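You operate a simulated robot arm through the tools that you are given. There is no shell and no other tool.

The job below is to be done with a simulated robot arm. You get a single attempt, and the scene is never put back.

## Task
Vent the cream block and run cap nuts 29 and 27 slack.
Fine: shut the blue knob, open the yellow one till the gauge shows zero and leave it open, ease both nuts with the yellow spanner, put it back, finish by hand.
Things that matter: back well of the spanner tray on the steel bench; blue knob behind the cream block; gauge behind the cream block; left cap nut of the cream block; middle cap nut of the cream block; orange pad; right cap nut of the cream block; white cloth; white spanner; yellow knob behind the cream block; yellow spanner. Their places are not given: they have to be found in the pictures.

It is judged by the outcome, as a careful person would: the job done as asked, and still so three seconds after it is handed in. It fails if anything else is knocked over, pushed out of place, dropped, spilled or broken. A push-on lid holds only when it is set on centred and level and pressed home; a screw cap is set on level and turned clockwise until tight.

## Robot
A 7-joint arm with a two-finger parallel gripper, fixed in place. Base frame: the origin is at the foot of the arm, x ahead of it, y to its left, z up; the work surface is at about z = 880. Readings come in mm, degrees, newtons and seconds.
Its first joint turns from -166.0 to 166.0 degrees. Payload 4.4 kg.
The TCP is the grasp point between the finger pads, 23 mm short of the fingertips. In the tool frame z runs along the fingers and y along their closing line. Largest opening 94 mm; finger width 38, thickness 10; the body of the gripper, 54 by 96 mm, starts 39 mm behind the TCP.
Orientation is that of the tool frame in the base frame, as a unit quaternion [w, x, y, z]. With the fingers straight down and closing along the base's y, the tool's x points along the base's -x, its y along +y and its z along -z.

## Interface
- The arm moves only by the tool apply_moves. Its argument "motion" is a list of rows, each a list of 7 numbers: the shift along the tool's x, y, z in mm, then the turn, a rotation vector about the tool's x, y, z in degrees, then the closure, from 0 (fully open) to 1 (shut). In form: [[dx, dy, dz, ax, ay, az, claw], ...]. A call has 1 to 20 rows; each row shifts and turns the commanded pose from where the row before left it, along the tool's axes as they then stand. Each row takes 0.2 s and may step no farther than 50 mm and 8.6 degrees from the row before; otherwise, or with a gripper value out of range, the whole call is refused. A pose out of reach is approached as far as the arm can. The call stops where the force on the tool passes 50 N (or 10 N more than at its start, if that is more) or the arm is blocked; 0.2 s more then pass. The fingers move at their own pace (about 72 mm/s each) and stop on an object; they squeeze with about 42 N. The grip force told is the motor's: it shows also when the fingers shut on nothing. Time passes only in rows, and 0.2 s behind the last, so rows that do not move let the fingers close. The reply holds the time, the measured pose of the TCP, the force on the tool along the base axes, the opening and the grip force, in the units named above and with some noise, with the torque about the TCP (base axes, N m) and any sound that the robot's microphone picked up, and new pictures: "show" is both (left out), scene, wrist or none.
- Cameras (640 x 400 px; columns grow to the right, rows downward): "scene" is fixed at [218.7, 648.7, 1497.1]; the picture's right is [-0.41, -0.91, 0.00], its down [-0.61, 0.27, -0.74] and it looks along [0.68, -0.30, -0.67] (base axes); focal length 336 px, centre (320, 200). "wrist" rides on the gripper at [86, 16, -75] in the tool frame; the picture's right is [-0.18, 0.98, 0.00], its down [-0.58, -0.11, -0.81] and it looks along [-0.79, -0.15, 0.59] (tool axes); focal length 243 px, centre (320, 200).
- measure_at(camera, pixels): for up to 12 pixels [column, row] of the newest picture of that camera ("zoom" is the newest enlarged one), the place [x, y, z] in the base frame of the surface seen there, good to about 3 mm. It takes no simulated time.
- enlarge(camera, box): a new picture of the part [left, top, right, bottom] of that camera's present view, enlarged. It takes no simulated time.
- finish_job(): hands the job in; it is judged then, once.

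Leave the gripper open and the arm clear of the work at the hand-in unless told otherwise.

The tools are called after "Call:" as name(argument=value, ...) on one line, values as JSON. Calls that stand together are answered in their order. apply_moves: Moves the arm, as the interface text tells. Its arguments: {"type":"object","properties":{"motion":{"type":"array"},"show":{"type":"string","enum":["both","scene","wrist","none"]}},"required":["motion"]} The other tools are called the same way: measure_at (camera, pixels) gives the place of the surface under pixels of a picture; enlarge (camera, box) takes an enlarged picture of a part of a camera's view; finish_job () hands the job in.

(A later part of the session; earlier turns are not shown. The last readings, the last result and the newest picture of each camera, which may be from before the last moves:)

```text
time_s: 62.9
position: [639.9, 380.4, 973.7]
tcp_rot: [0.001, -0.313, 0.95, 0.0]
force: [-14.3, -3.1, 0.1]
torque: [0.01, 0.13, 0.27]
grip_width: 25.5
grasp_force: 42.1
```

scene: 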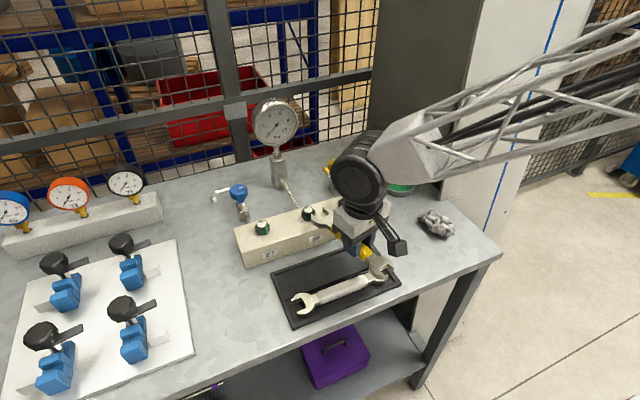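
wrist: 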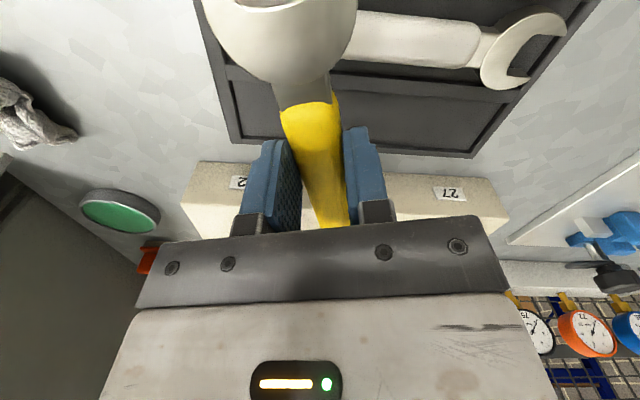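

Low lateral load. I back off 0.4 mm and take 6° more, then check the nut's mark.

Call:
apply_moves(motion=[[0.4, 0, 0, 0, 0, 0, 1], [-0.07, -4.19, 0, 0, 0, -2, 1], [-0.07, -4.19, 0, 0, 0, -2, 1], [-0.07, -4.19, 0, 0, 0, -2, 1]], show="none")

Call:
enlarge(camera="scene", box=[288, 195, 338, 230])

```text
time_s: 63.9
position: [647.4, 370.3, 974.5]
tcp_rot: [0.001, -0.362, 0.932, 0.0]
force: [-3.4, 13.7, -6.9]
torque: [-0.16, 0.49, 0.73]
grip_width: 25.4
grasp_force: 41.9
```

```text
11.43 times, centred on (313, 212) of scene
```

zoom: 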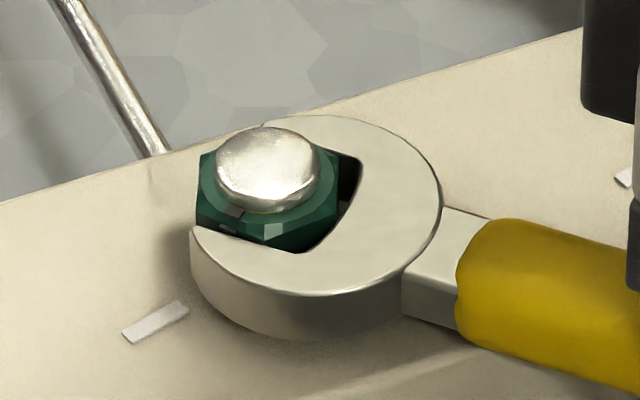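

The nut has turned about 23° (its mark is now at (237,213)), with about 2 Nm of resistance. I carry on the swing toward 238°.

Call:
apply_moves(motion=[[-0.3, -4.19, 0, 0, 0, -2, 1], [-0.1, -4.19, 0, 0, 0, -2, 1], [-0.1, -4.19, 0, 0, 0, -2, 1], [-0.1, -4.19, 0, 0, 0, -2, 1]], show="none")

Call:
enlarge(camera="scene", box=[288, 180, 368, 240])

```text
time_s: 64.9
position: [660.6, 357.9, 974.8]
tcp_rot: [0.001, -0.426, 0.905, 0.001]
force: [-12.9, 7.5, 1.4]
torque: [0.42, 0.06, 0.97]
grip_width: 25.5
grasp_force: 41.7
```

```text
6.67 times, centred on (328, 210) of scene
```

zoom: 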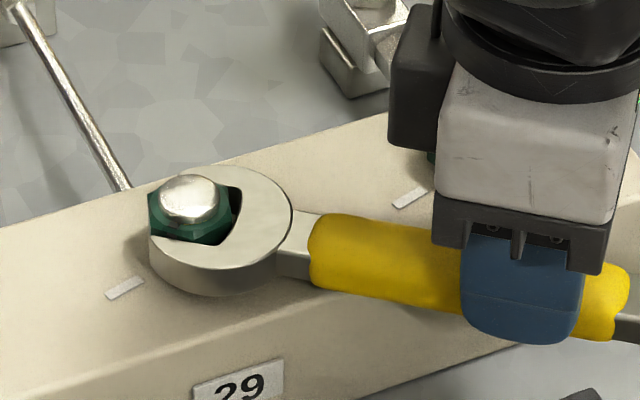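

At 230° everything is clear. I continue 8° more.

Call:
apply_moves(motion=[[-0.1, -4.19, 0, 0, 0, -2, 1], [-0.07, -4.19, 0, 0, 0, -2, 1], [-0.07, -4.19, 0, 0, 0, -2, 1], [-0.07, -4.19, 0, 0, 0, -2, 1]], show="scene")

Call:
enlarge(camera="scene", box=[288, 180, 368, 240])

```text
time_s: 65.9
position: [674.3, 349.4, 973.8]
tcp_rot: [0.001, -0.488, 0.873, 0.001]
force: [-7.5, 18.3, -5.8]
torque: [0.02, 0.34, 1.13]
grip_width: 25.4
grasp_force: 42.6
```

scene: 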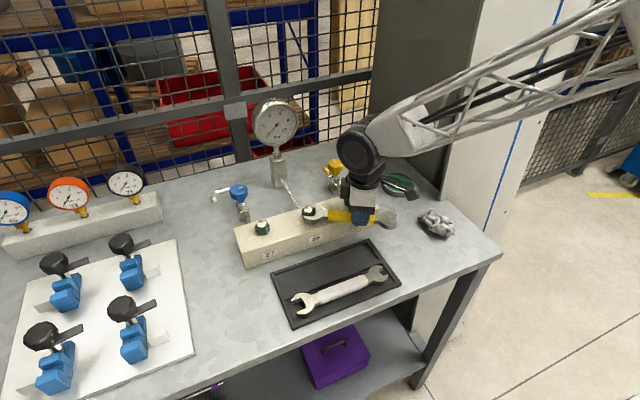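

```text
6.67 times, centred on (328, 210) of scene
```

zoom: 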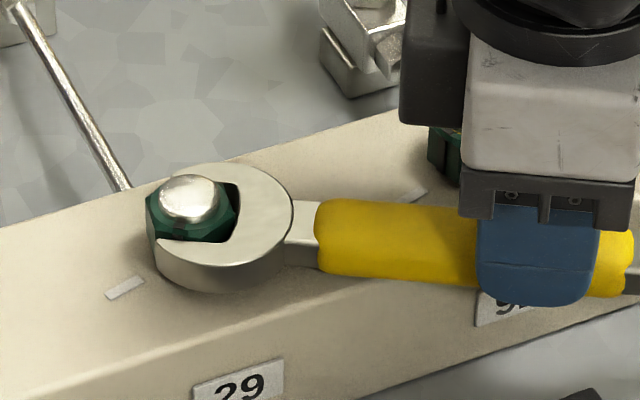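

Now at 238°. The nut has turned close to 40°. I hold still a moment to read the settled load.

Call:
apply_moves(motion=[[0, 0, 0, 0, 0, 0, 1], [0, 0, 0, 0, 0, 0, 1]], show="none")

Call:
enlarge(camera="scene", box=[288, 195, 338, 230])

```text
time_s: 66.5
position: [672.5, 348.3, 975.3]
tcp_rot: [0.0, -0.488, 0.873, 0.001]
force: [-9.3, 14.8, -4.7]
torque: [-0.02, 0.33, 1.26]
grip_width: 25.4
grasp_force: 41.8
```

```text
11.43 times, centred on (313, 212) of scene
```

zoom: 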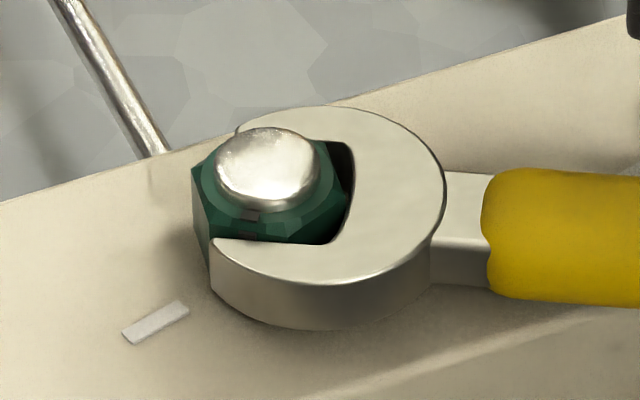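

Working the moments properly about the nut, the resistance is now only about 0.6 Nm, so nut 29 is broken loose and has turned about 36°. I unload the jaw with a 3° back-swing, then withdraw the spanner straight out along its handle.

Call:
apply_moves(motion=[[0, 4.2, 0, 0, 0, 2, 1], [0, 2.1, 0, 0, 0, 1, 1], [0, 0, 0, 0, 0, 0, 1]], show="none")

Call:
enlarge(camera="scene", box=[288, 195, 338, 230])

```text
time_s: 67.3
position: [669.4, 351.0, 974.5]
tcp_rot: [0.001, -0.465, 0.886, 0.0]
force: [-5.6, 0.0, -2.6]
torque: [-0.06, 0.14, 0.5]
grip_width: 25.4
grasp_force: 41.5
```

```text
11.43 times, centred on (313, 212) of scene
```

zoom: 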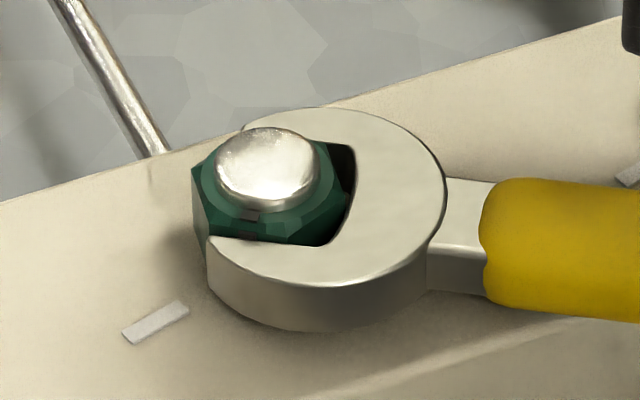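

Unloaded (net torque near zero). I swing back 3° more to square the jaw on the flats, then slide out 20 mm.

Call:
apply_moves(motion=[[0, 4.2, 0, 0, 0, 2, 1], [0, 2.1, 0, 0, 0, 1, 1], [4, 0, 0, 0, 0, 0, 1], [8, 0, 0, 0, 0, 0, 1], [8, 0, 0, 0, 0, 0, 1]], show="none")

Call:
enlarge(camera="scene", box=[288, 195, 338, 230])

```text
time_s: 68.5
position: [652.1, 339.3, 974.2]
tcp_rot: [0.001, -0.443, 0.897, 0.001]
force: [-0.4, -0.7, -2.7]
torque: [-0.05, 0.01, -0.02]
grip_width: 25.0
grasp_force: 42.1
```

```text
11.43 times, centred on (313, 212) of scene
```

zoom: 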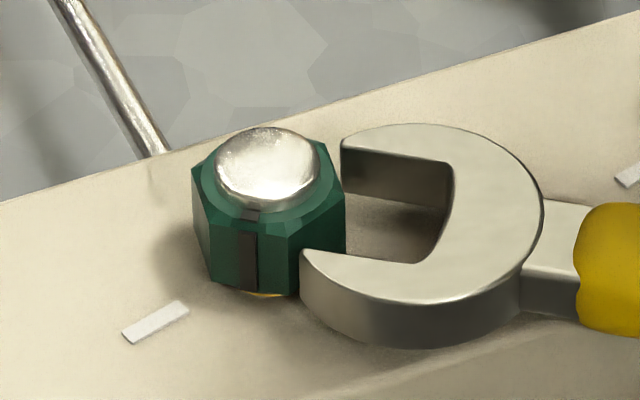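

The jaw is free. Nut 29's dark mark has rotated about 35° to (249,255), and a yellow ring now shows beneath the nut. I slide clear, lift, turn the hand to 194° again, and move to the matching pre-insertion point for nut 27, 110 mm to the left.

Call:
apply_moves(motion=[[12, 0, 0, 0, 0, 0, 1], [13, 0, 0, 0, 0, 0, 1], [0, 0, -33, 0, 0, 0, 1], [0, 0, -33, 0, 0, 0, 1], [0, 0, 0, 0, 0, 7.7, 1], [0, 0, 0, 0, 0, 7.7, 1], [0, 0, 0, 0, 0, 7.7, 1], [0, 0, 0, 0, 0, 7.7, 1], [0, 0, 0, 0, 0, 7.8, 1], [1.2, 41.9, 0, 0, 0, 0, 1], [1.2, 41.9, 0, 0, 0, 0, 1], [1.2, 41.9, 0, 0, 0, 0, 1], [1.2, 41.9, 0, 0, 0, 0, 1], [1.2, 41.9, 0, 0, 0, 0, 1], [0, 0, 0, 0, 0, 0, 1], [0, 0, 0, 0, 0, 0, 1]], show="both")

Call:
enlarge(camera="scene", box=[235, 195, 325, 255])

```text
time_s: 71.9
position: [579.8, 520.9, 1040.2]
tcp_rot: [0.001, -0.121, 0.993, 0.001]
force: [-0.1, -0.1, -3.0]
torque: [-0.03, 0.04, 0.03]
grip_width: 25.5
grasp_force: 41.9
```

scene: 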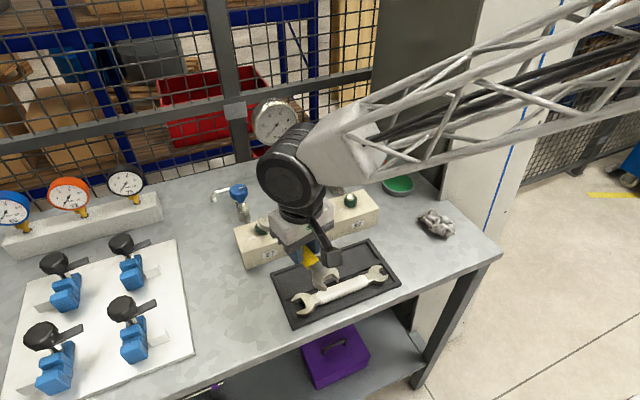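
wrist: 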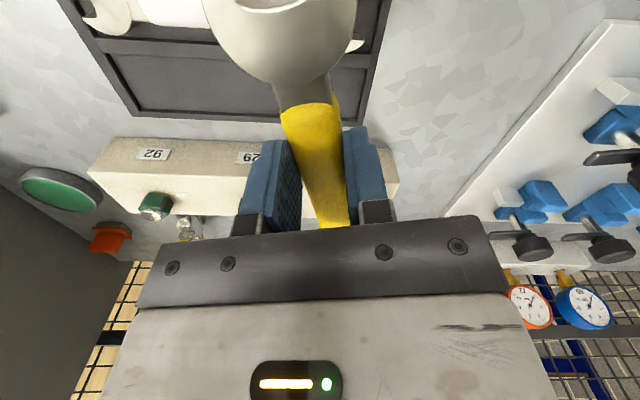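

```text
6.67 times, centred on (280, 225) of scene
```

zoom: 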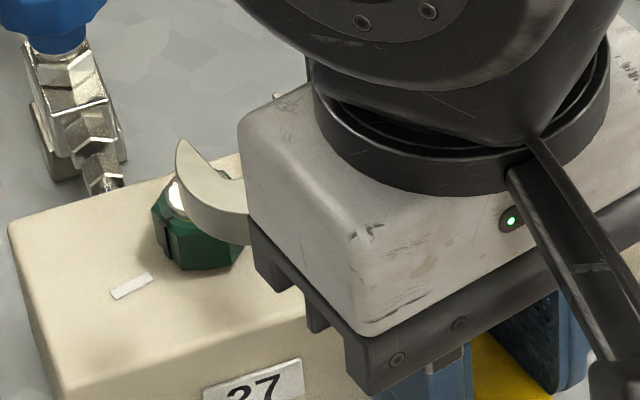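

I'm at (580, 521, 1040), as planned. I lower 65 mm to hex height and check the alignment against nut 27.

Call:
apply_moves(motion=[[0, 0, 25, 0, 0, 0, 1], [0, 0, 25, 0, 0, 0, 1], [0, 0, 15, 0, 0, 0, 1], [0, 0, 0, 0, 0, 0, 1]], show="none")

Call:
enlarge(camera="scene", box=[242, 210, 292, 245])

```text
time_s: 72.9
position: [581.6, 520.7, 976.2]
tcp_rot: [0.001, -0.121, 0.993, 0.0]
force: [-0.8, -0.3, -2.0]
torque: [-0.02, 0.05, -0.02]
grip_width: 25.2
grasp_force: 41.7
```

```text
11.43 times, centred on (267, 228) of scene
```

zoom: 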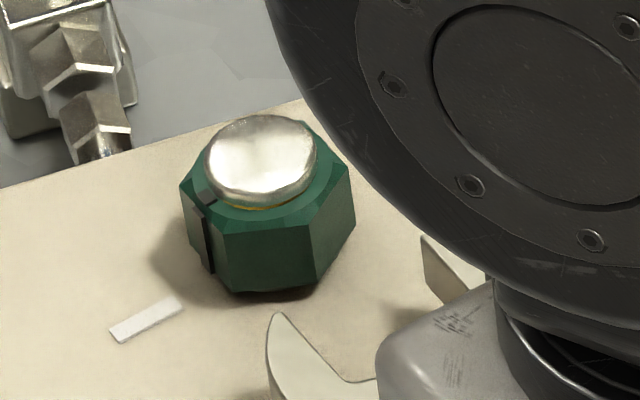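

The visible left jaw tip and edges match the relation I had at nut 29. I enlarge nut 27 to check its centre against the jaw line.

Call:
enlarge(camera="scene", box=[248, 214, 288, 242])

```text
14.29 times, centred on (268, 228) of scene
```

zoom: 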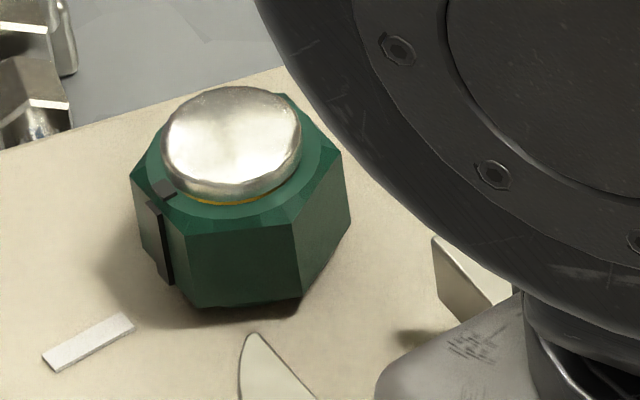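

The hex reads square enough to the jaw, but the jaw line is about 1.4 mm too far toward tool +y compared with the good entry at nut 29. I shift 1.3 mm the other way and advance 18 mm, then look.

Call:
apply_moves(motion=[[0, -1.3, 0, 0, 0, 0, 1], [-9, 0, 0, 0, 0, 0, 1], [-9, 0, 0, 0, 0, 0, 1], [0, 0, 0, 0, 0, 0, 1]], show="none")

Call:
enlarge(camera="scene", box=[242, 210, 292, 245])

```text
time_s: 73.9
position: [597.5, 525.3, 976.1]
tcp_rot: [0.001, -0.121, 0.993, 0.0]
force: [0.2, -0.6, -2.6]
torque: [-0.02, 0.07, 0.03]
grip_width: 25.5
grasp_force: 42.0
```

```text
11.43 times, centred on (267, 228) of scene
```

zoom: 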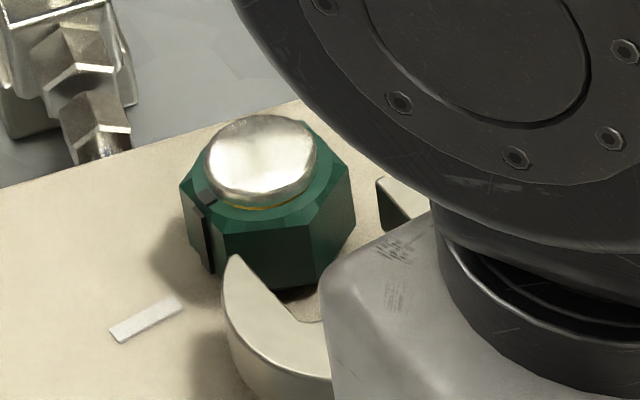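

The jaw tips straddle the nut with about 1.7 mm and 0.8 mm of clearance, the same as the good entry before. I advance 10 mm in small steps.

Call:
apply_moves(motion=[[-3, 0, 0, 0, 0, 0, 1], [-3, 0, 0, 0, 0, 0, 1], [-4, 0, 0, 0, 0, 0, 1], [0, 0, 0, 0, 0, 0, 1]], show="none")

Call:
enlarge(camera="scene", box=[242, 210, 292, 245])

```text
time_s: 74.9
position: [607.9, 526.3, 974.6]
tcp_rot: [0.001, -0.121, 0.993, 0.001]
force: [-2.8, 2.4, -2.2]
torque: [0.06, 0.04, 0.48]
grip_width: 25.3
grasp_force: 42.6
```

```text
11.43 times, centred on (267, 228) of scene
```

zoom: 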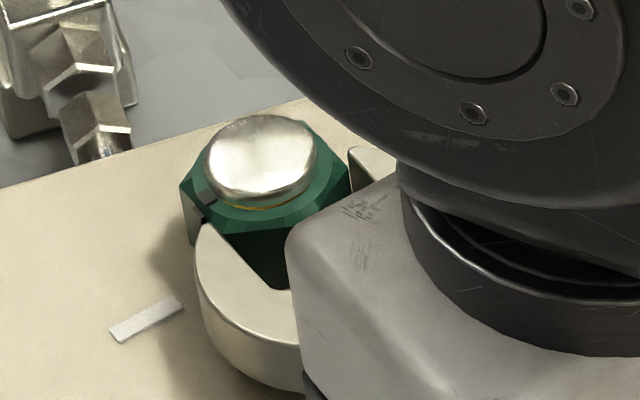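

The nut is between the jaws. A 0.48 Nm torque says the left jaw is rubbing again, so I shift 1.2 mm to tool +y and go in 8 mm more.

Call:
apply_moves(motion=[[0, 1.2, 0, 0, 0, 0, 1], [-2.5, 0, 0, 0, 0, 0, 1], [-2.5, 0, 0, 0, 0, 0, 1], [-2.5, 0, 0, 0, 0, 0, 1], [0, 0, 0, 0, 0, 0, 1]], show="none")

Call:
enlarge(camera="scene", box=[242, 210, 292, 245])

```text
time_s: 76.1
position: [615.3, 529.7, 976.2]
tcp_rot: [0.001, -0.121, 0.993, 0.001]
force: [-0.4, -0.2, -2.2]
torque: [0.0, 0.05, 0.0]
grip_width: 25.6
grasp_force: 42.0
```

```text
11.43 times, centred on (267, 228) of scene
```

zoom: 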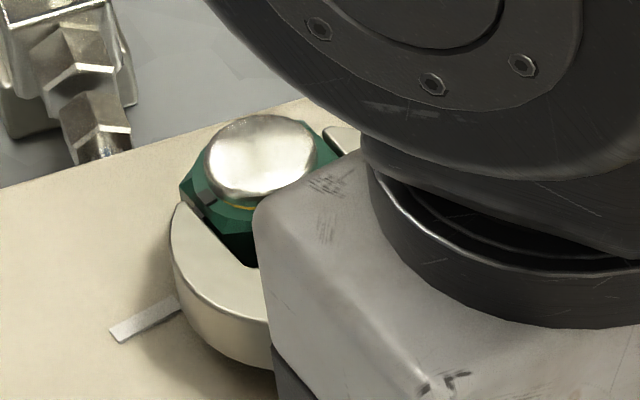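

Torque is zero again. I advance 4.5 mm more toward the seat.

Call:
apply_moves(motion=[[-1.5, 0, 0, 0, 0, 0, 1], [-1.5, 0, 0, 0, 0, 0, 1], [-1.5, 0, 0, 0, 0, 0, 1], [0, 0, 0, 0, 0, 0, 1]], show="none")

```text
time_s: 77.1
position: [618.8, 530.9, 976.6]
tcp_rot: [0.001, -0.121, 0.993, 0.001]
force: [-0.5, -0.3, -2.3]
torque: [-0.03, 0.05, 0.04]
grip_width: 25.4
grasp_force: 42.0
```

Seated to within about 1 mm. I lower 1.2 mm to match the height used before and begin the anticlockwise arc, 10° in small steps.

Call:
apply_moves(motion=[[0, 0, 1.2, 0, 0, 0, 1], [-0.11, -5.25, 0, 0, 0, -2.5, 1], [-0.11, -5.25, 0, 0, 0, -2.5, 1], [-0.11, -5.25, 0, 0, 0, -2.5, 1], [-0.11, -5.25, 0, 0, 0, -2.5, 1]], show="none")

Call:
enlarge(camera="scene", box=[242, 210, 292, 245])

```text
time_s: 78.3
position: [626.9, 511.2, 974.0]
tcp_rot: [0.001, -0.207, 0.978, 0.0]
force: [-3.4, 1.1, -3.6]
torque: [-0.1, 0.28, -0.22]
grip_width: 25.4
grasp_force: 41.7
```

```text
11.43 times, centred on (267, 228) of scene
```

zoom: 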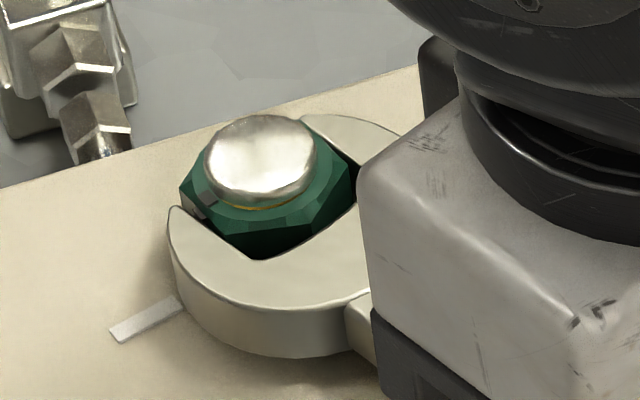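

Play is nearly taken up at 204°. I continue the arc 5°, watching the moment.

Call:
apply_moves(motion=[[-0.11, -5.25, 0, 0, 0, -2.5, 1], [-0.11, -5.25, 0, 0, 0, -2.5, 1]], show="none")

Call:
enlarge(camera="scene", box=[242, 210, 292, 245])

```text
time_s: 78.9
position: [631.1, 502.7, 974.2]
tcp_rot: [0.001, -0.249, 0.968, 0.0]
force: [-6.0, 8.4, -8.7]
torque: [-0.24, 0.74, 0.42]
grip_width: 25.4
grasp_force: 42.2
```

```text
11.43 times, centred on (267, 228) of scene
```

zoom: 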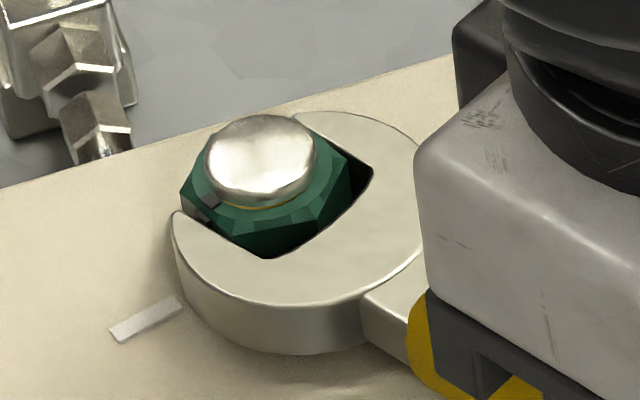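

The mark has begun to move (from (207,197) to (211,199)), so nut 27 is turning. I continue 6°.

Call:
apply_moves(motion=[[-0.07, -4.2, 0, 0, 0, -2, 1], [-0.07, -4.2, 0, 0, 0, -2, 1], [-0.07, -4.2, 0, 0, 0, -2, 1]], show="none")

Call:
enlarge(camera="scene", box=[242, 210, 292, 245])

```text
time_s: 79.7
position: [635.9, 491.3, 974.8]
tcp_rot: [0.001, -0.3, 0.954, 0.0]
force: [-7.5, -0.7, -5.7]
torque: [-0.24, 0.44, -0.26]
grip_width: 25.2
grasp_force: 42.2
```

```text
11.43 times, centred on (267, 228) of scene
```

zoom: 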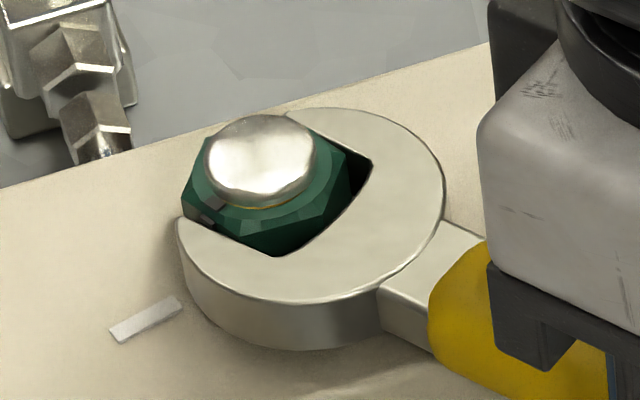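

Still smooth at 215°. I continue 8°.

Call:
apply_moves(motion=[[-0.07, -4.2, 0, 0, 0, -2, 1], [-0.07, -4.2, 0, 0, 0, -2, 1], [-0.07, -4.2, 0, 0, 0, -2, 1], [-0.07, -4.2, 0, 0, 0, -2, 1]], show="none")

Call:
enlarge(camera="scene", box=[242, 200, 312, 250])

```text
time_s: 80.7
position: [646.7, 479.3, 974.5]
tcp_rot: [0.0, -0.366, 0.931, 0.001]
force: [-17.1, -1.3, -0.7]
torque: [0.02, 0.27, 0.33]
grip_width: 25.3
grasp_force: 41.8
```

```text
8.00 times, centred on (277, 225) of scene
```

zoom: 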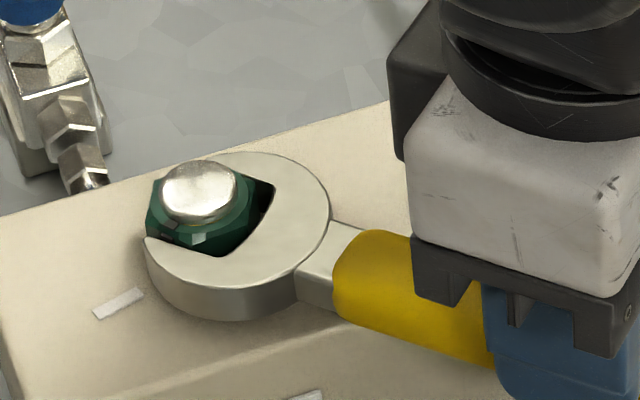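

At 223°, with 13 N against the seat. I back off 0.4 mm and continue 8°.

Call:
apply_moves(motion=[[0.35, -4.2, 0, 0, 0, -2, 1], [0.0, -4.2, 0, 0, 0, -2, 1], [0.0, -4.2, 0, 0, 0, -2, 1], [0.0, -4.2, 0, 0, 0, -2, 1]], show="none")

Call:
enlarge(camera="scene", box=[242, 200, 312, 250])

```text
time_s: 81.7
position: [660.1, 466.1, 975.1]
tcp_rot: [0.002, -0.429, 0.903, 0.0]
force: [7.5, 22.2, -7.4]
torque: [-0.17, 0.31, 0.18]
grip_width: 25.5
grasp_force: 41.8
```

```text
8.00 times, centred on (277, 225) of scene
```

zoom: 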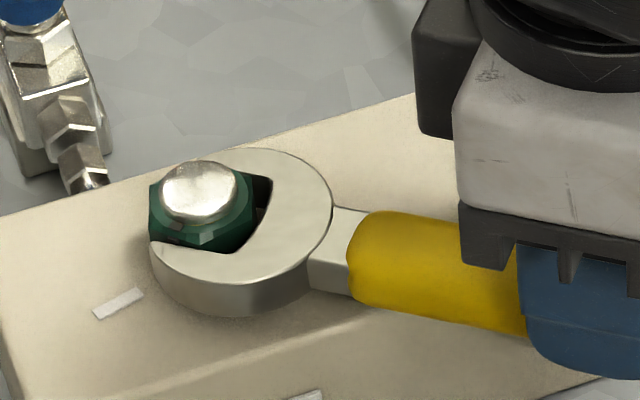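

Now 22 N of outward pull at 231°. I move 0.7 mm in and finish the swing to 239°.

Call:
apply_moves(motion=[[-0.7, -4.2, 0, 0, 0, -2, 1], [-0.07, -4.2, 0, 0, 0, -2, 1], [-0.07, -4.2, 0, 0, 0, -2, 1], [-0.07, -4.2, 0, 0, 0, -2, 1], [0, 0, 0, 0, 0, 0, 1]], show="none")

Call:
enlarge(camera="scene", box=[242, 200, 312, 250])

```text
time_s: 82.9
position: [673.5, 457.9, 975.2]
tcp_rot: [0.001, -0.492, 0.871, 0.001]
force: [-10.2, -0.9, 4.0]
torque: [0.57, -0.15, 0.3]
grip_width: 25.3
grasp_force: 42.5
```

```text
8.00 times, centred on (277, 225) of scene
```

zoom: 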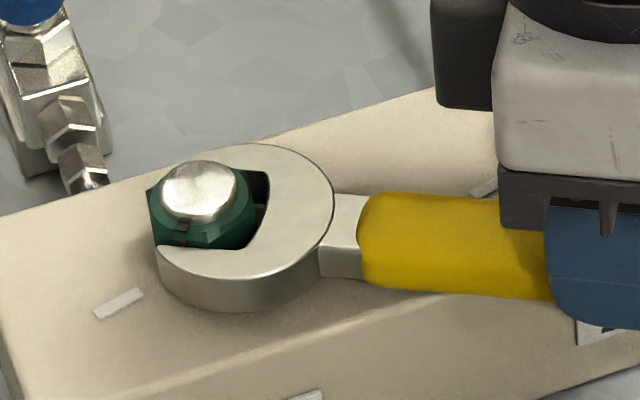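

Nut 27 has turned about 40°. I unload with a 6° back-swing and slide the jaw out.

Call:
apply_moves(motion=[[0, 4.2, 0, 0, 0, 2, 1], [0, 4.2, 0, 0, 0, 2, 1], [0, 4.2, 0, 0, 0, 2, 1], [3, 0, 0, 0, 0, 0, 1], [8, 0, 0, 0, 0, 0, 1], [8, 0, 0, 0, 0, 0, 1], [0, 0, 0, 0, 0, 0, 1]], show="none")

Call:
enlarge(camera="scene", box=[242, 200, 312, 250])

```text
time_s: 84.5
position: [651.3, 448.8, 974.7]
tcp_rot: [0.0, -0.446, 0.895, 0.001]
force: [-0.2, 0.7, -2.3]
torque: [-0.03, 0.02, -0.01]
grip_width: 25.4
grasp_force: 42.2
```

```text
8.00 times, centred on (277, 225) of scene
```

zoom: 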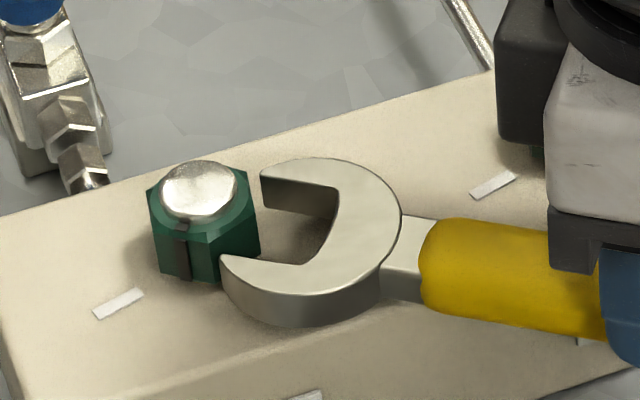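

The jaw is out and the mark has moved to (180,255). I compare the bases of both nuts, since a yellow ring showed under nut 29.

Call:
enlarge(camera="scene", box=[250, 212, 285, 240])

Call:
enlarge(camera="scene", box=[292, 196, 327, 224])

```text
14.29 times, centred on (268, 226) of scene
```

zoom: 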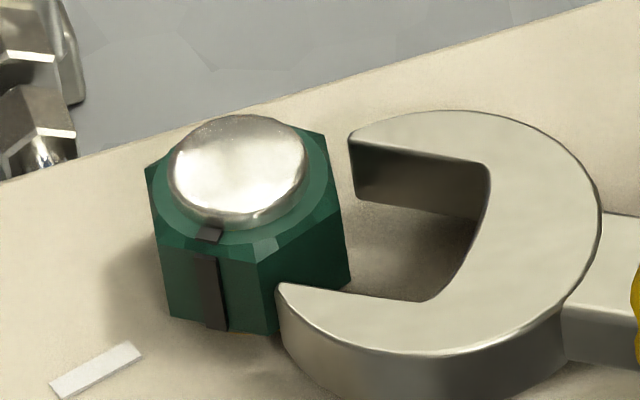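

```text
14.29 times, centred on (310, 210) of scene
```

zoom: 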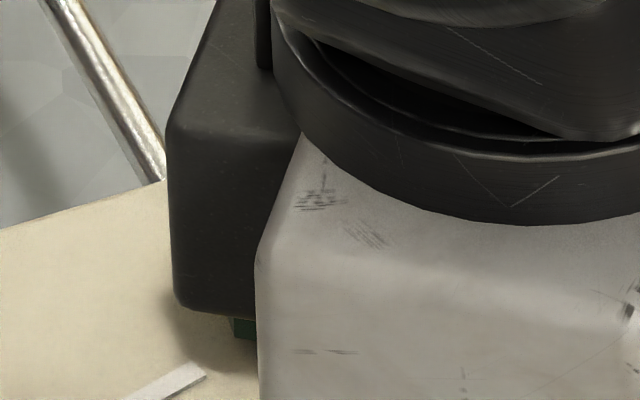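

Nut 27 has plainly turned (about 45°). Now I slide clear, lift to z 1060, and turn the hand so the spanner lies along y again over the tray.

Call:
apply_moves(motion=[[13, 0, 0, 0, 0, 0, 1], [13, 0, 0, 0, 0, 0, 1], [0, 0, -30, 0, 0, 0, 1], [0, 0, -30, 0, 0, 0, 1], [0, 0, -26, 0, 0, 0, 1], [0, 0, 0, 0, 0, -7.4, 1], [0, 0, 0, 0, 0, -7.4, 1], [0, 0, 0, 0, 0, -7.4, 1], [0, 0, 0, 0, 0, -7.4, 1], [0, 0, 0, 0, 0, -7.4, 1], [0, 0, 0, 0, 0, 0, 1]], show="both")

```text
time_s: 86.9
position: [635.7, 428.5, 1059.3]
tcp_rot: [0.0, -0.707, 0.708, 0.001]
force: [-0.3, 0.0, -2.6]
torque: [-0.03, -0.03, -0.01]
grip_width: 25.3
grasp_force: 41.8
```

scene: 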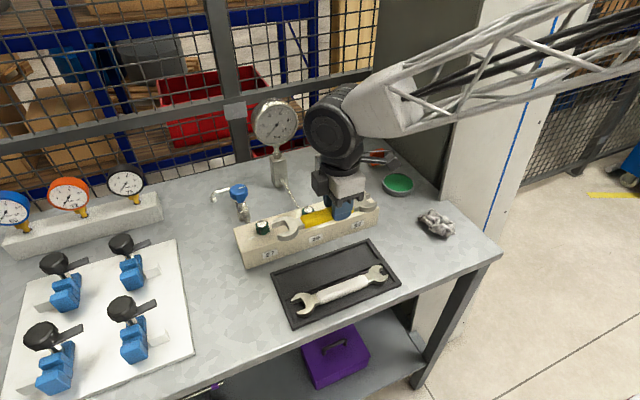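
wrist: 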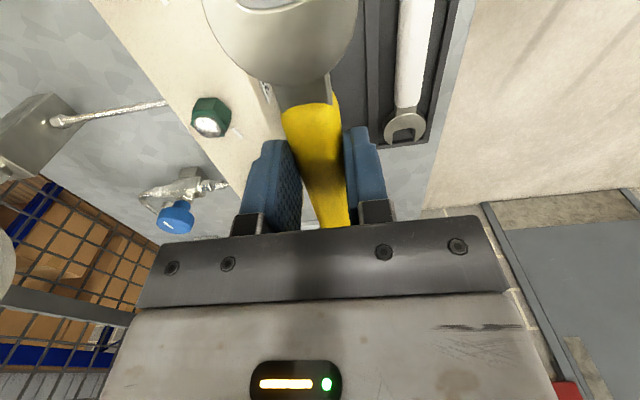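

The spanner sits in the hand just as when I lifted it (head edges at 202 and 357 in the wrist view, as before). I move to (623.4, 429.2) and lower to z 945 for a check above the back well.

Call:
apply_moves(motion=[[-0.7, 12.3, 0, 0, 0, 0, 1], [0, 0, 40, 0, 0, 0, 1], [0, 0, 40, 0, 0, 0, 1], [0, 0, 34, 0, 0, 0, 1], [0, 0, 0, 0, 0, 0, 1]], show="both")

Call:
enlarge(camera="scene", box=[270, 225, 400, 310])

```text
time_s: 88.1
position: [625.3, 428.1, 946.0]
tcp_rot: [0.002, -0.707, 0.707, 0.0]
force: [0.9, 0.7, -2.2]
torque: [-0.06, 0.0, -0.01]
grip_width: 25.6
grasp_force: 42.4
```

scene: 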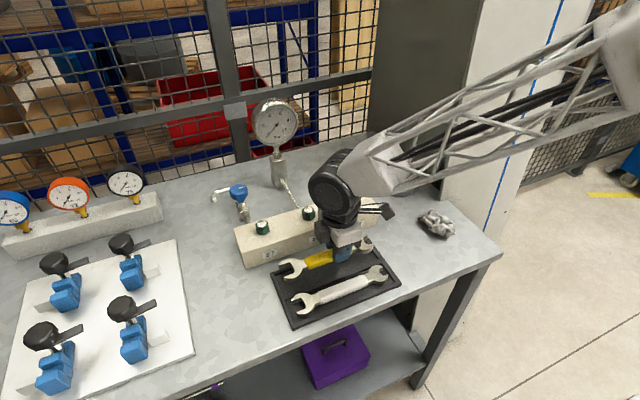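
wrist: 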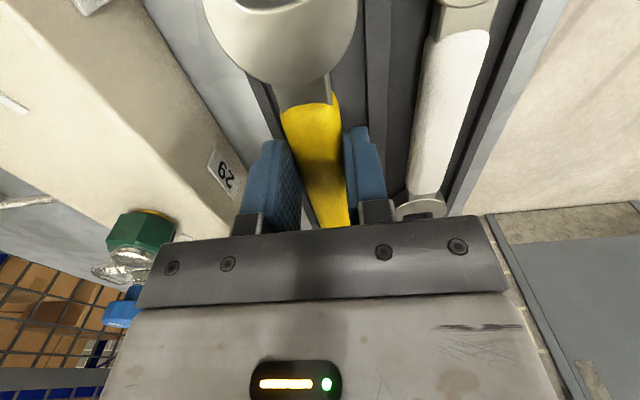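

```text
4.71 times, centred on (335, 268) of scene
```

zoom: 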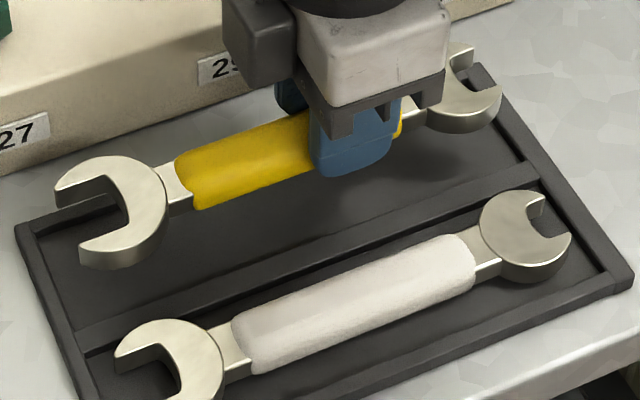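

I compare this view with the one just before gripping, using the same enlargement, to check the x position.

Call:
enlarge(camera="wrist", box=[230, 0, 430, 240])

Call:
measure_at(camera="wrist", pixels=[[222, 172], [455, 100], [385, 60], [275, 60], [385, 150], [268, 120], [420, 205]])

```text
1.67 times, centred on (330, 120) of wrist
```

zoom: 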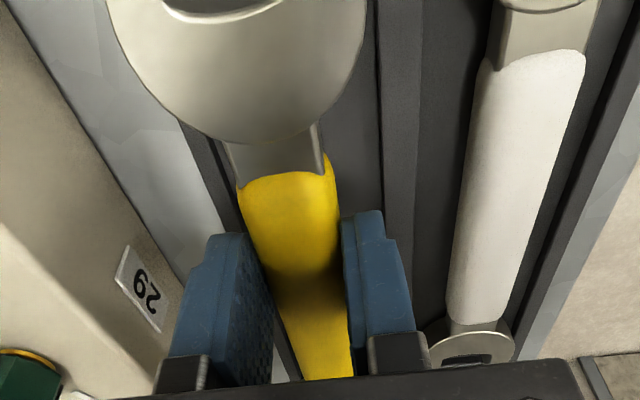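

```text
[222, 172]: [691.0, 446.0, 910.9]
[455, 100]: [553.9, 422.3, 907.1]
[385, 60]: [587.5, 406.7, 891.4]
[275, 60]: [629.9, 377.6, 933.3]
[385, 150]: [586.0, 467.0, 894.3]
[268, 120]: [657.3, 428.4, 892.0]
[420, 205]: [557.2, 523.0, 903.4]
```

I take a fresh reading or two to average out the noise in the position before the final lowering.

Call:
apply_moves(motion=[[0, 0, 0, 0, 0, 0, 1]], show="none")

Call:
apply_moves(motion=[[0, 0, 0, 0, 0, 0, 1]], show="none")

Call:
apply_moves(motion=[[0, 0, 0, 0, 0, 0, 1]], show="wrist")

Call:
enlarge(camera="scene", box=[275, 235, 345, 285])

```text
time_s: 88.5
position: [624.9, 429.4, 945.8]
tcp_rot: [0.001, -0.706, 0.708, 0.001]
force: [-0.5, -1.2, -2.6]
torque: [-0.03, 0.01, 0.02]
grip_width: 25.3
grasp_force: 42.5
```

```text
time_s: 88.9
position: [624.4, 429.0, 944.7]
tcp_rot: [0.0, -0.707, 0.708, 0.001]
force: [-0.1, -0.8, -2.6]
torque: [-0.05, 0.0, 0.02]
grip_width: 25.3
grasp_force: 42.2
```

```text
time_s: 89.3
position: [624.5, 429.8, 946.1]
tcp_rot: [0.0, -0.706, 0.708, 0.0]
force: [0.4, -0.2, -2.3]
torque: [-0.06, -0.02, 0.01]
grip_width: 25.7
grasp_force: 41.7
```

wrist: 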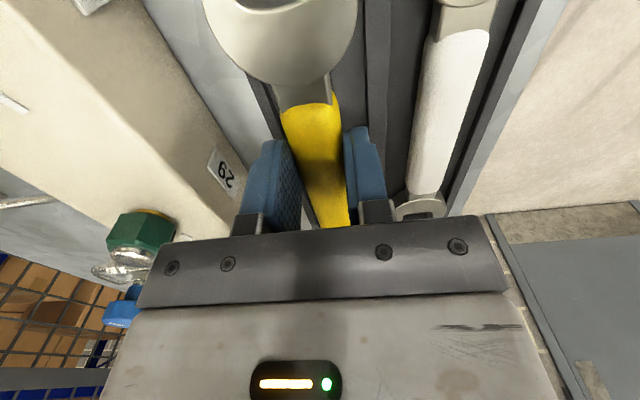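

```text
8.00 times, centred on (310, 260) of scene
```

zoom: 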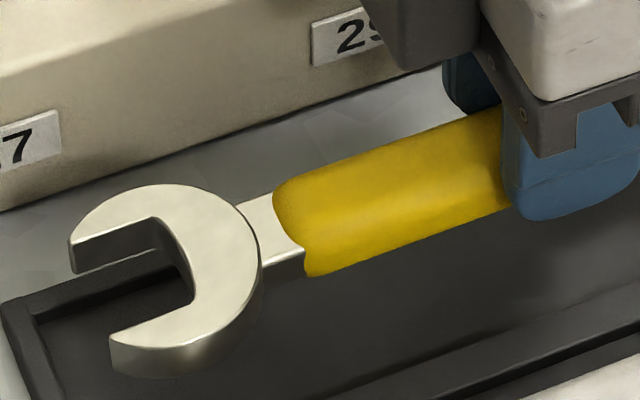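

The average reading is (624.6, 429.1, 945.6), while the original grip was near x 623.2. I shift 1.3 mm toward −x and lower 27 mm, then feel for the tray floor.

Call:
apply_moves(motion=[[0, 1.3, 0, 0, 0, 0, 1], [0, 0, 12, 0, 0, 0, 1], [0, 0, 10, 0, 0, 0, 1], [0, 0, 5, 0, 0, 0, 1], [0, 0, 0, 0, 0, 0, 1]], show="none")

Call:
enlarge(camera="scene", box=[275, 230, 395, 310])

```text
time_s: 90.5
position: [622.9, 428.5, 919.5]
tcp_rot: [0.001, -0.707, 0.708, 0.001]
force: [-0.2, -0.6, -2.7]
torque: [-0.03, 0.01, 0.01]
grip_width: 25.5
grasp_force: 42.1
```

```text
5.00 times, centred on (335, 270) of scene
```

zoom: 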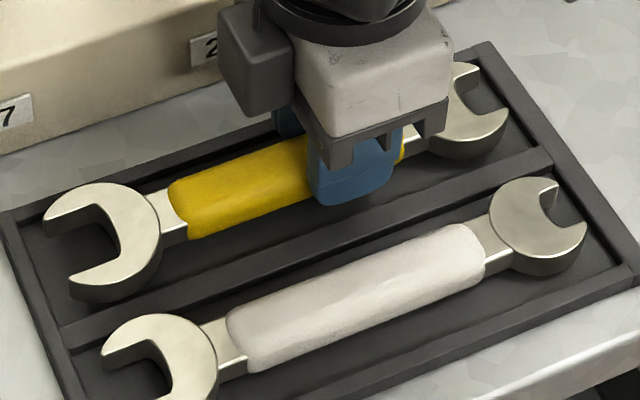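

The spanner hangs right above its well. I lower in 1 mm steps until the floor takes its weight.

Call:
apply_moves(motion=[[0, 0, 1.5, 0, 0, 0, 1], [0, 0, 1, 0, 0, 0, 1], [0, 0, 0, 0, 0, 0, 1]], show="none")

Call:
apply_moves(motion=[[0, 0, 0.8, 0, 0, 0, 1], [0, 0, 0, 0, 0, 0, 1]], show="none")

```text
time_s: 91.3
position: [621.7, 429.5, 917.1]
tcp_rot: [0.001, -0.707, 0.708, 0.0]
force: [-0.3, -4.4, 4.4]
torque: [0.37, 0.04, 0.02]
grip_width: 25.1
grasp_force: 42.9
```

```text
time_s: 91.9
position: [623.5, 430.1, 916.7]
tcp_rot: [0.001, -0.707, 0.708, 0.001]
force: [-0.5, -7.6, 17.0]
torque: [1.19, 0.05, -0.05]
grip_width: 25.4
grasp_force: 42.0
```

The floor (or something) is touched: +17 N up with a torque, meaning the jaw end touches first. I check that the large head isn't resting on a rim.

Call:
enlarge(camera="scene", box=[272, 250, 322, 290])

Call:
enlarge(camera="scene", box=[335, 235, 395, 280])

```text
10.00 times, centred on (297, 270) of scene
```

zoom: 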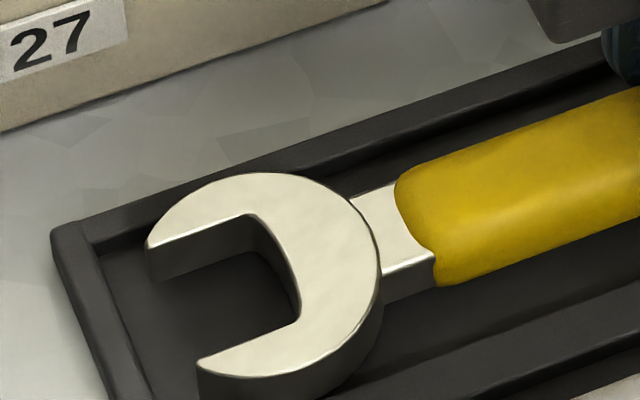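

```text
8.89 times, centred on (365, 258) of scene
```

zoom: 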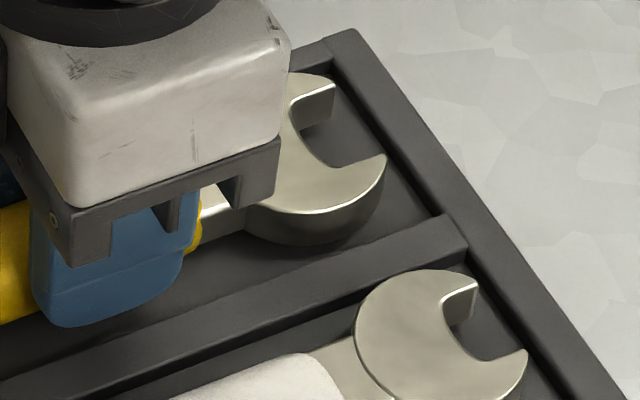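

The head appears inside the well. I measure the head tops and handle to see the tilt and remaining height.

Call:
measure_at(camera="zoom", pixels=[[280, 180], [330, 195], [360, 170], [230, 215], [310, 90]])

Call:
measure_at(camera="scene", pixels=[[297, 276], [302, 270], [291, 265], [300, 282], [308, 266], [318, 263], [325, 262], [288, 272]])

```text
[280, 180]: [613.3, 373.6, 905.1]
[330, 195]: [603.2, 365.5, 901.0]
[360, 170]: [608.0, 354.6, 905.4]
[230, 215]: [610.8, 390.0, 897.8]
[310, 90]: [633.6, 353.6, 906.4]
```

```text
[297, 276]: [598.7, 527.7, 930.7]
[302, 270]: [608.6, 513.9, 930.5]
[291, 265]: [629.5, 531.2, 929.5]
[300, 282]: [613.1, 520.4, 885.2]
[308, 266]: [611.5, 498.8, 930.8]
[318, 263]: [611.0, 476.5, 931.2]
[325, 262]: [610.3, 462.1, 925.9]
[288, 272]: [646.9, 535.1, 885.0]
```

The scene measurements came from a stale full picture. I re-enlarge the large head and measure on that.

Call:
enlarge(camera="scene", box=[272, 245, 342, 295])

Call:
measure_at(camera="zoom", pixels=[[290, 300], [270, 240], [330, 270], [210, 270], [250, 345], [380, 245], [450, 215], [500, 200], [300, 170], [420, 280]])

```text
8.00 times, centred on (307, 270) of scene
```

zoom: 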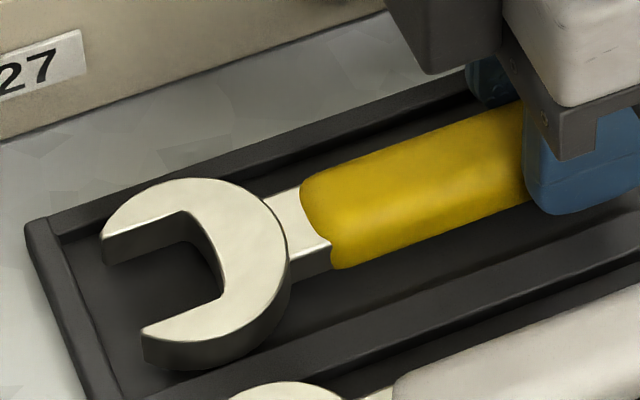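

```text
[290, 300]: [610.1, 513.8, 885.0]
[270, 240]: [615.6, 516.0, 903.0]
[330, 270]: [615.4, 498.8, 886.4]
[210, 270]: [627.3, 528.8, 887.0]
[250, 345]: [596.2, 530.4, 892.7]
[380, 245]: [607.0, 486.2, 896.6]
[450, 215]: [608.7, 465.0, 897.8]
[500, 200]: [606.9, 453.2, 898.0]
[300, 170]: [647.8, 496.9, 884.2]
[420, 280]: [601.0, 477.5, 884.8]
```

The head top is at z 903, its original resting height. I take the same enlargement as before the grip to compare where the spanner sits.

Call:
enlarge(camera="scene", box=[290, 240, 380, 296])

Call:
enlarge(camera="scene", box=[260, 230, 410, 330])

```text
7.11 times, centred on (335, 268) of scene
```

zoom: 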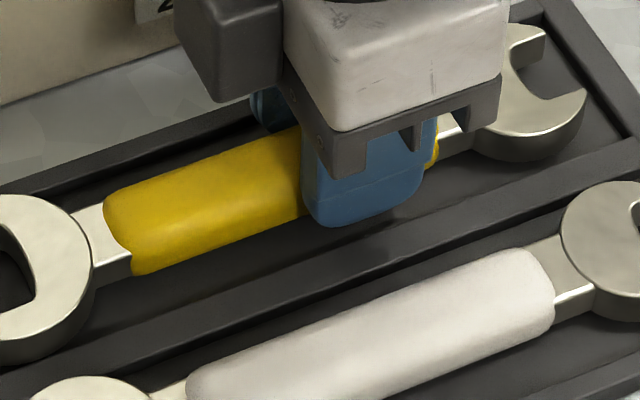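

```text
4.00 times, centred on (335, 280) of scene
```

zoom: 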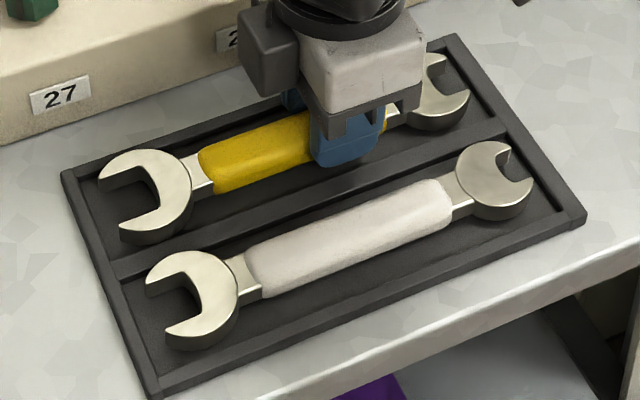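

The spanner matches its original place to within about a millimetre. I ease up 0.4 mm to unload, open the fingers just enough to clear the handle, and lift straight up.

Call:
apply_moves(motion=[[0, 0, -0.4, 0, 0, 0, 1], [0, 0, 0, 0, 0, 0, 0.72], [0, 0, 0, 0, 0, 0, 0.65], [0, 0, 0, 0, 0, 0, 0.6], [0, 0, 0, 0, 0, 0, 0.6]], show="none")

Call:
enlarge(camera="scene", box=[260, 230, 410, 330])

```text
time_s: 93.1
position: [621.8, 430.3, 915.7]
tcp_rot: [0.0, -0.707, 0.708, 0.001]
force: [0.3, 0.4, -1.3]
torque: [0.05, 0.03, 0.0]
grip_width: 37.7
grasp_force: 0.0
```

```text
4.00 times, centred on (335, 280) of scene
```

zoom: 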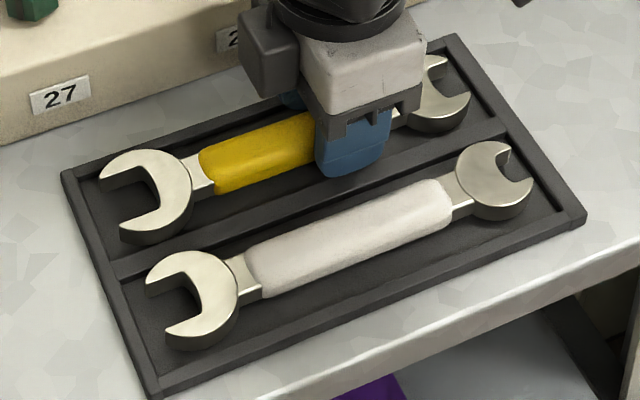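

The fingers are open to 37.7 mm and the spanner lies still in the back well. I lift straight up to about z 1040.

Call:
apply_moves(motion=[[0, 0, -6, 0, 0, 0, 0.6], [0, 0, -15, 0, 0, 0, 0.6], [0, 0, -25, 0, 0, 0, 0.6], [0, 0, -25, 0, 0, 0, 0.3], [0, 0, -25, 0, 0, 0, 0], [0, 0, -30, 0, 0, 0, 0], [0, 0, 0, 0, 0, 0, 0]], show="both")

Call:
enlarge(camera="scene", box=[260, 230, 410, 330])

```text
time_s: 94.7
position: [621.8, 428.7, 1042.5]
tcp_rot: [0.001, -0.706, 0.708, 0.002]
force: [0.2, 0.3, 0.5]
torque: [0.01, -0.02, 0.01]
grip_width: 93.9
grasp_force: 0.1
```

scene: 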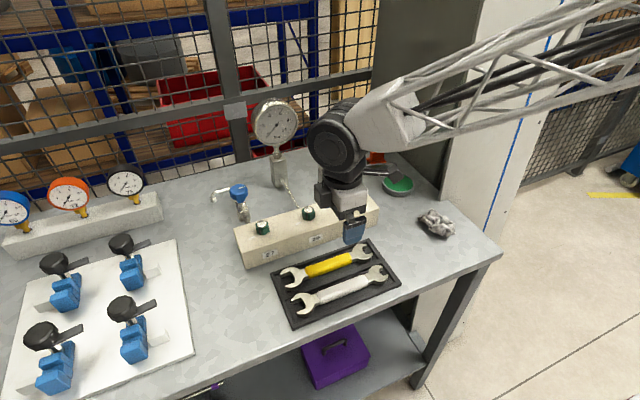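
wrist: 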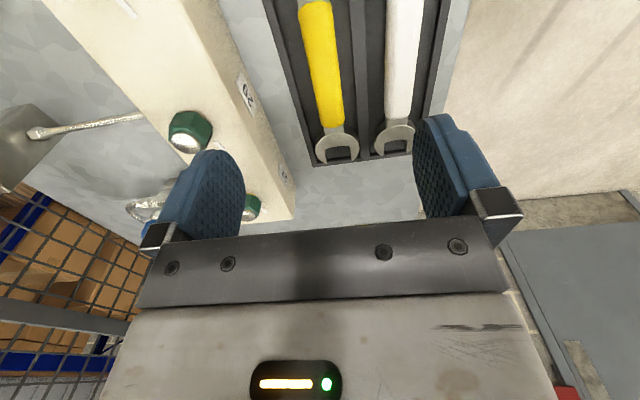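

```text
4.00 times, centred on (335, 280) of scene
```

zoom: 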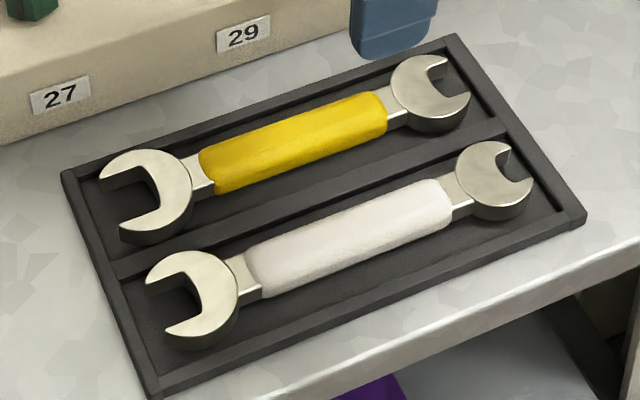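

The yellow spanner lies in the back well exactly as at the start. Now for finishing by hand: I look closely at both nuts' orientation and bases.

Call:
enlarge(camera="scene", box=[250, 212, 285, 240])

Call:
enlarge(camera="scene", box=[292, 196, 327, 224])

```text
14.29 times, centred on (268, 226) of scene
```

zoom: 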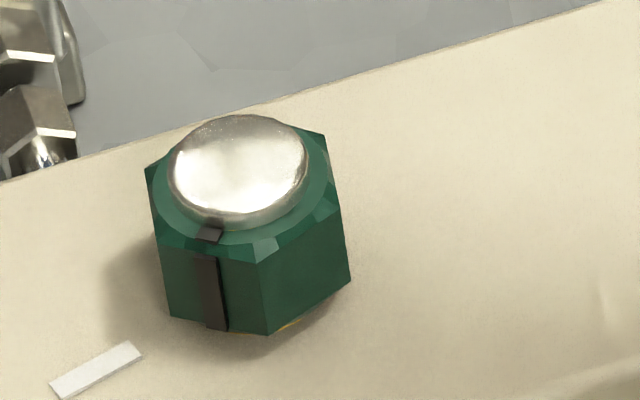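

```text
14.29 times, centred on (310, 210) of scene
```

zoom: 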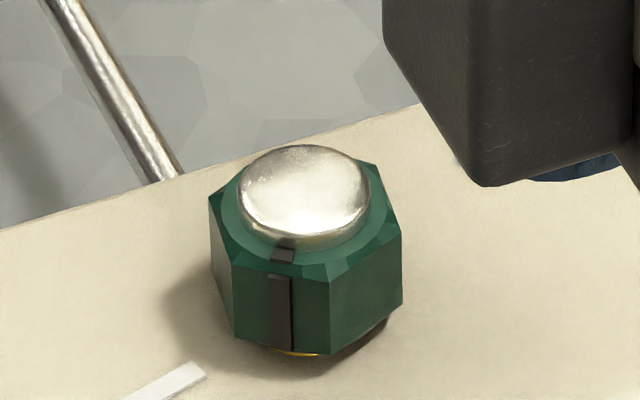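

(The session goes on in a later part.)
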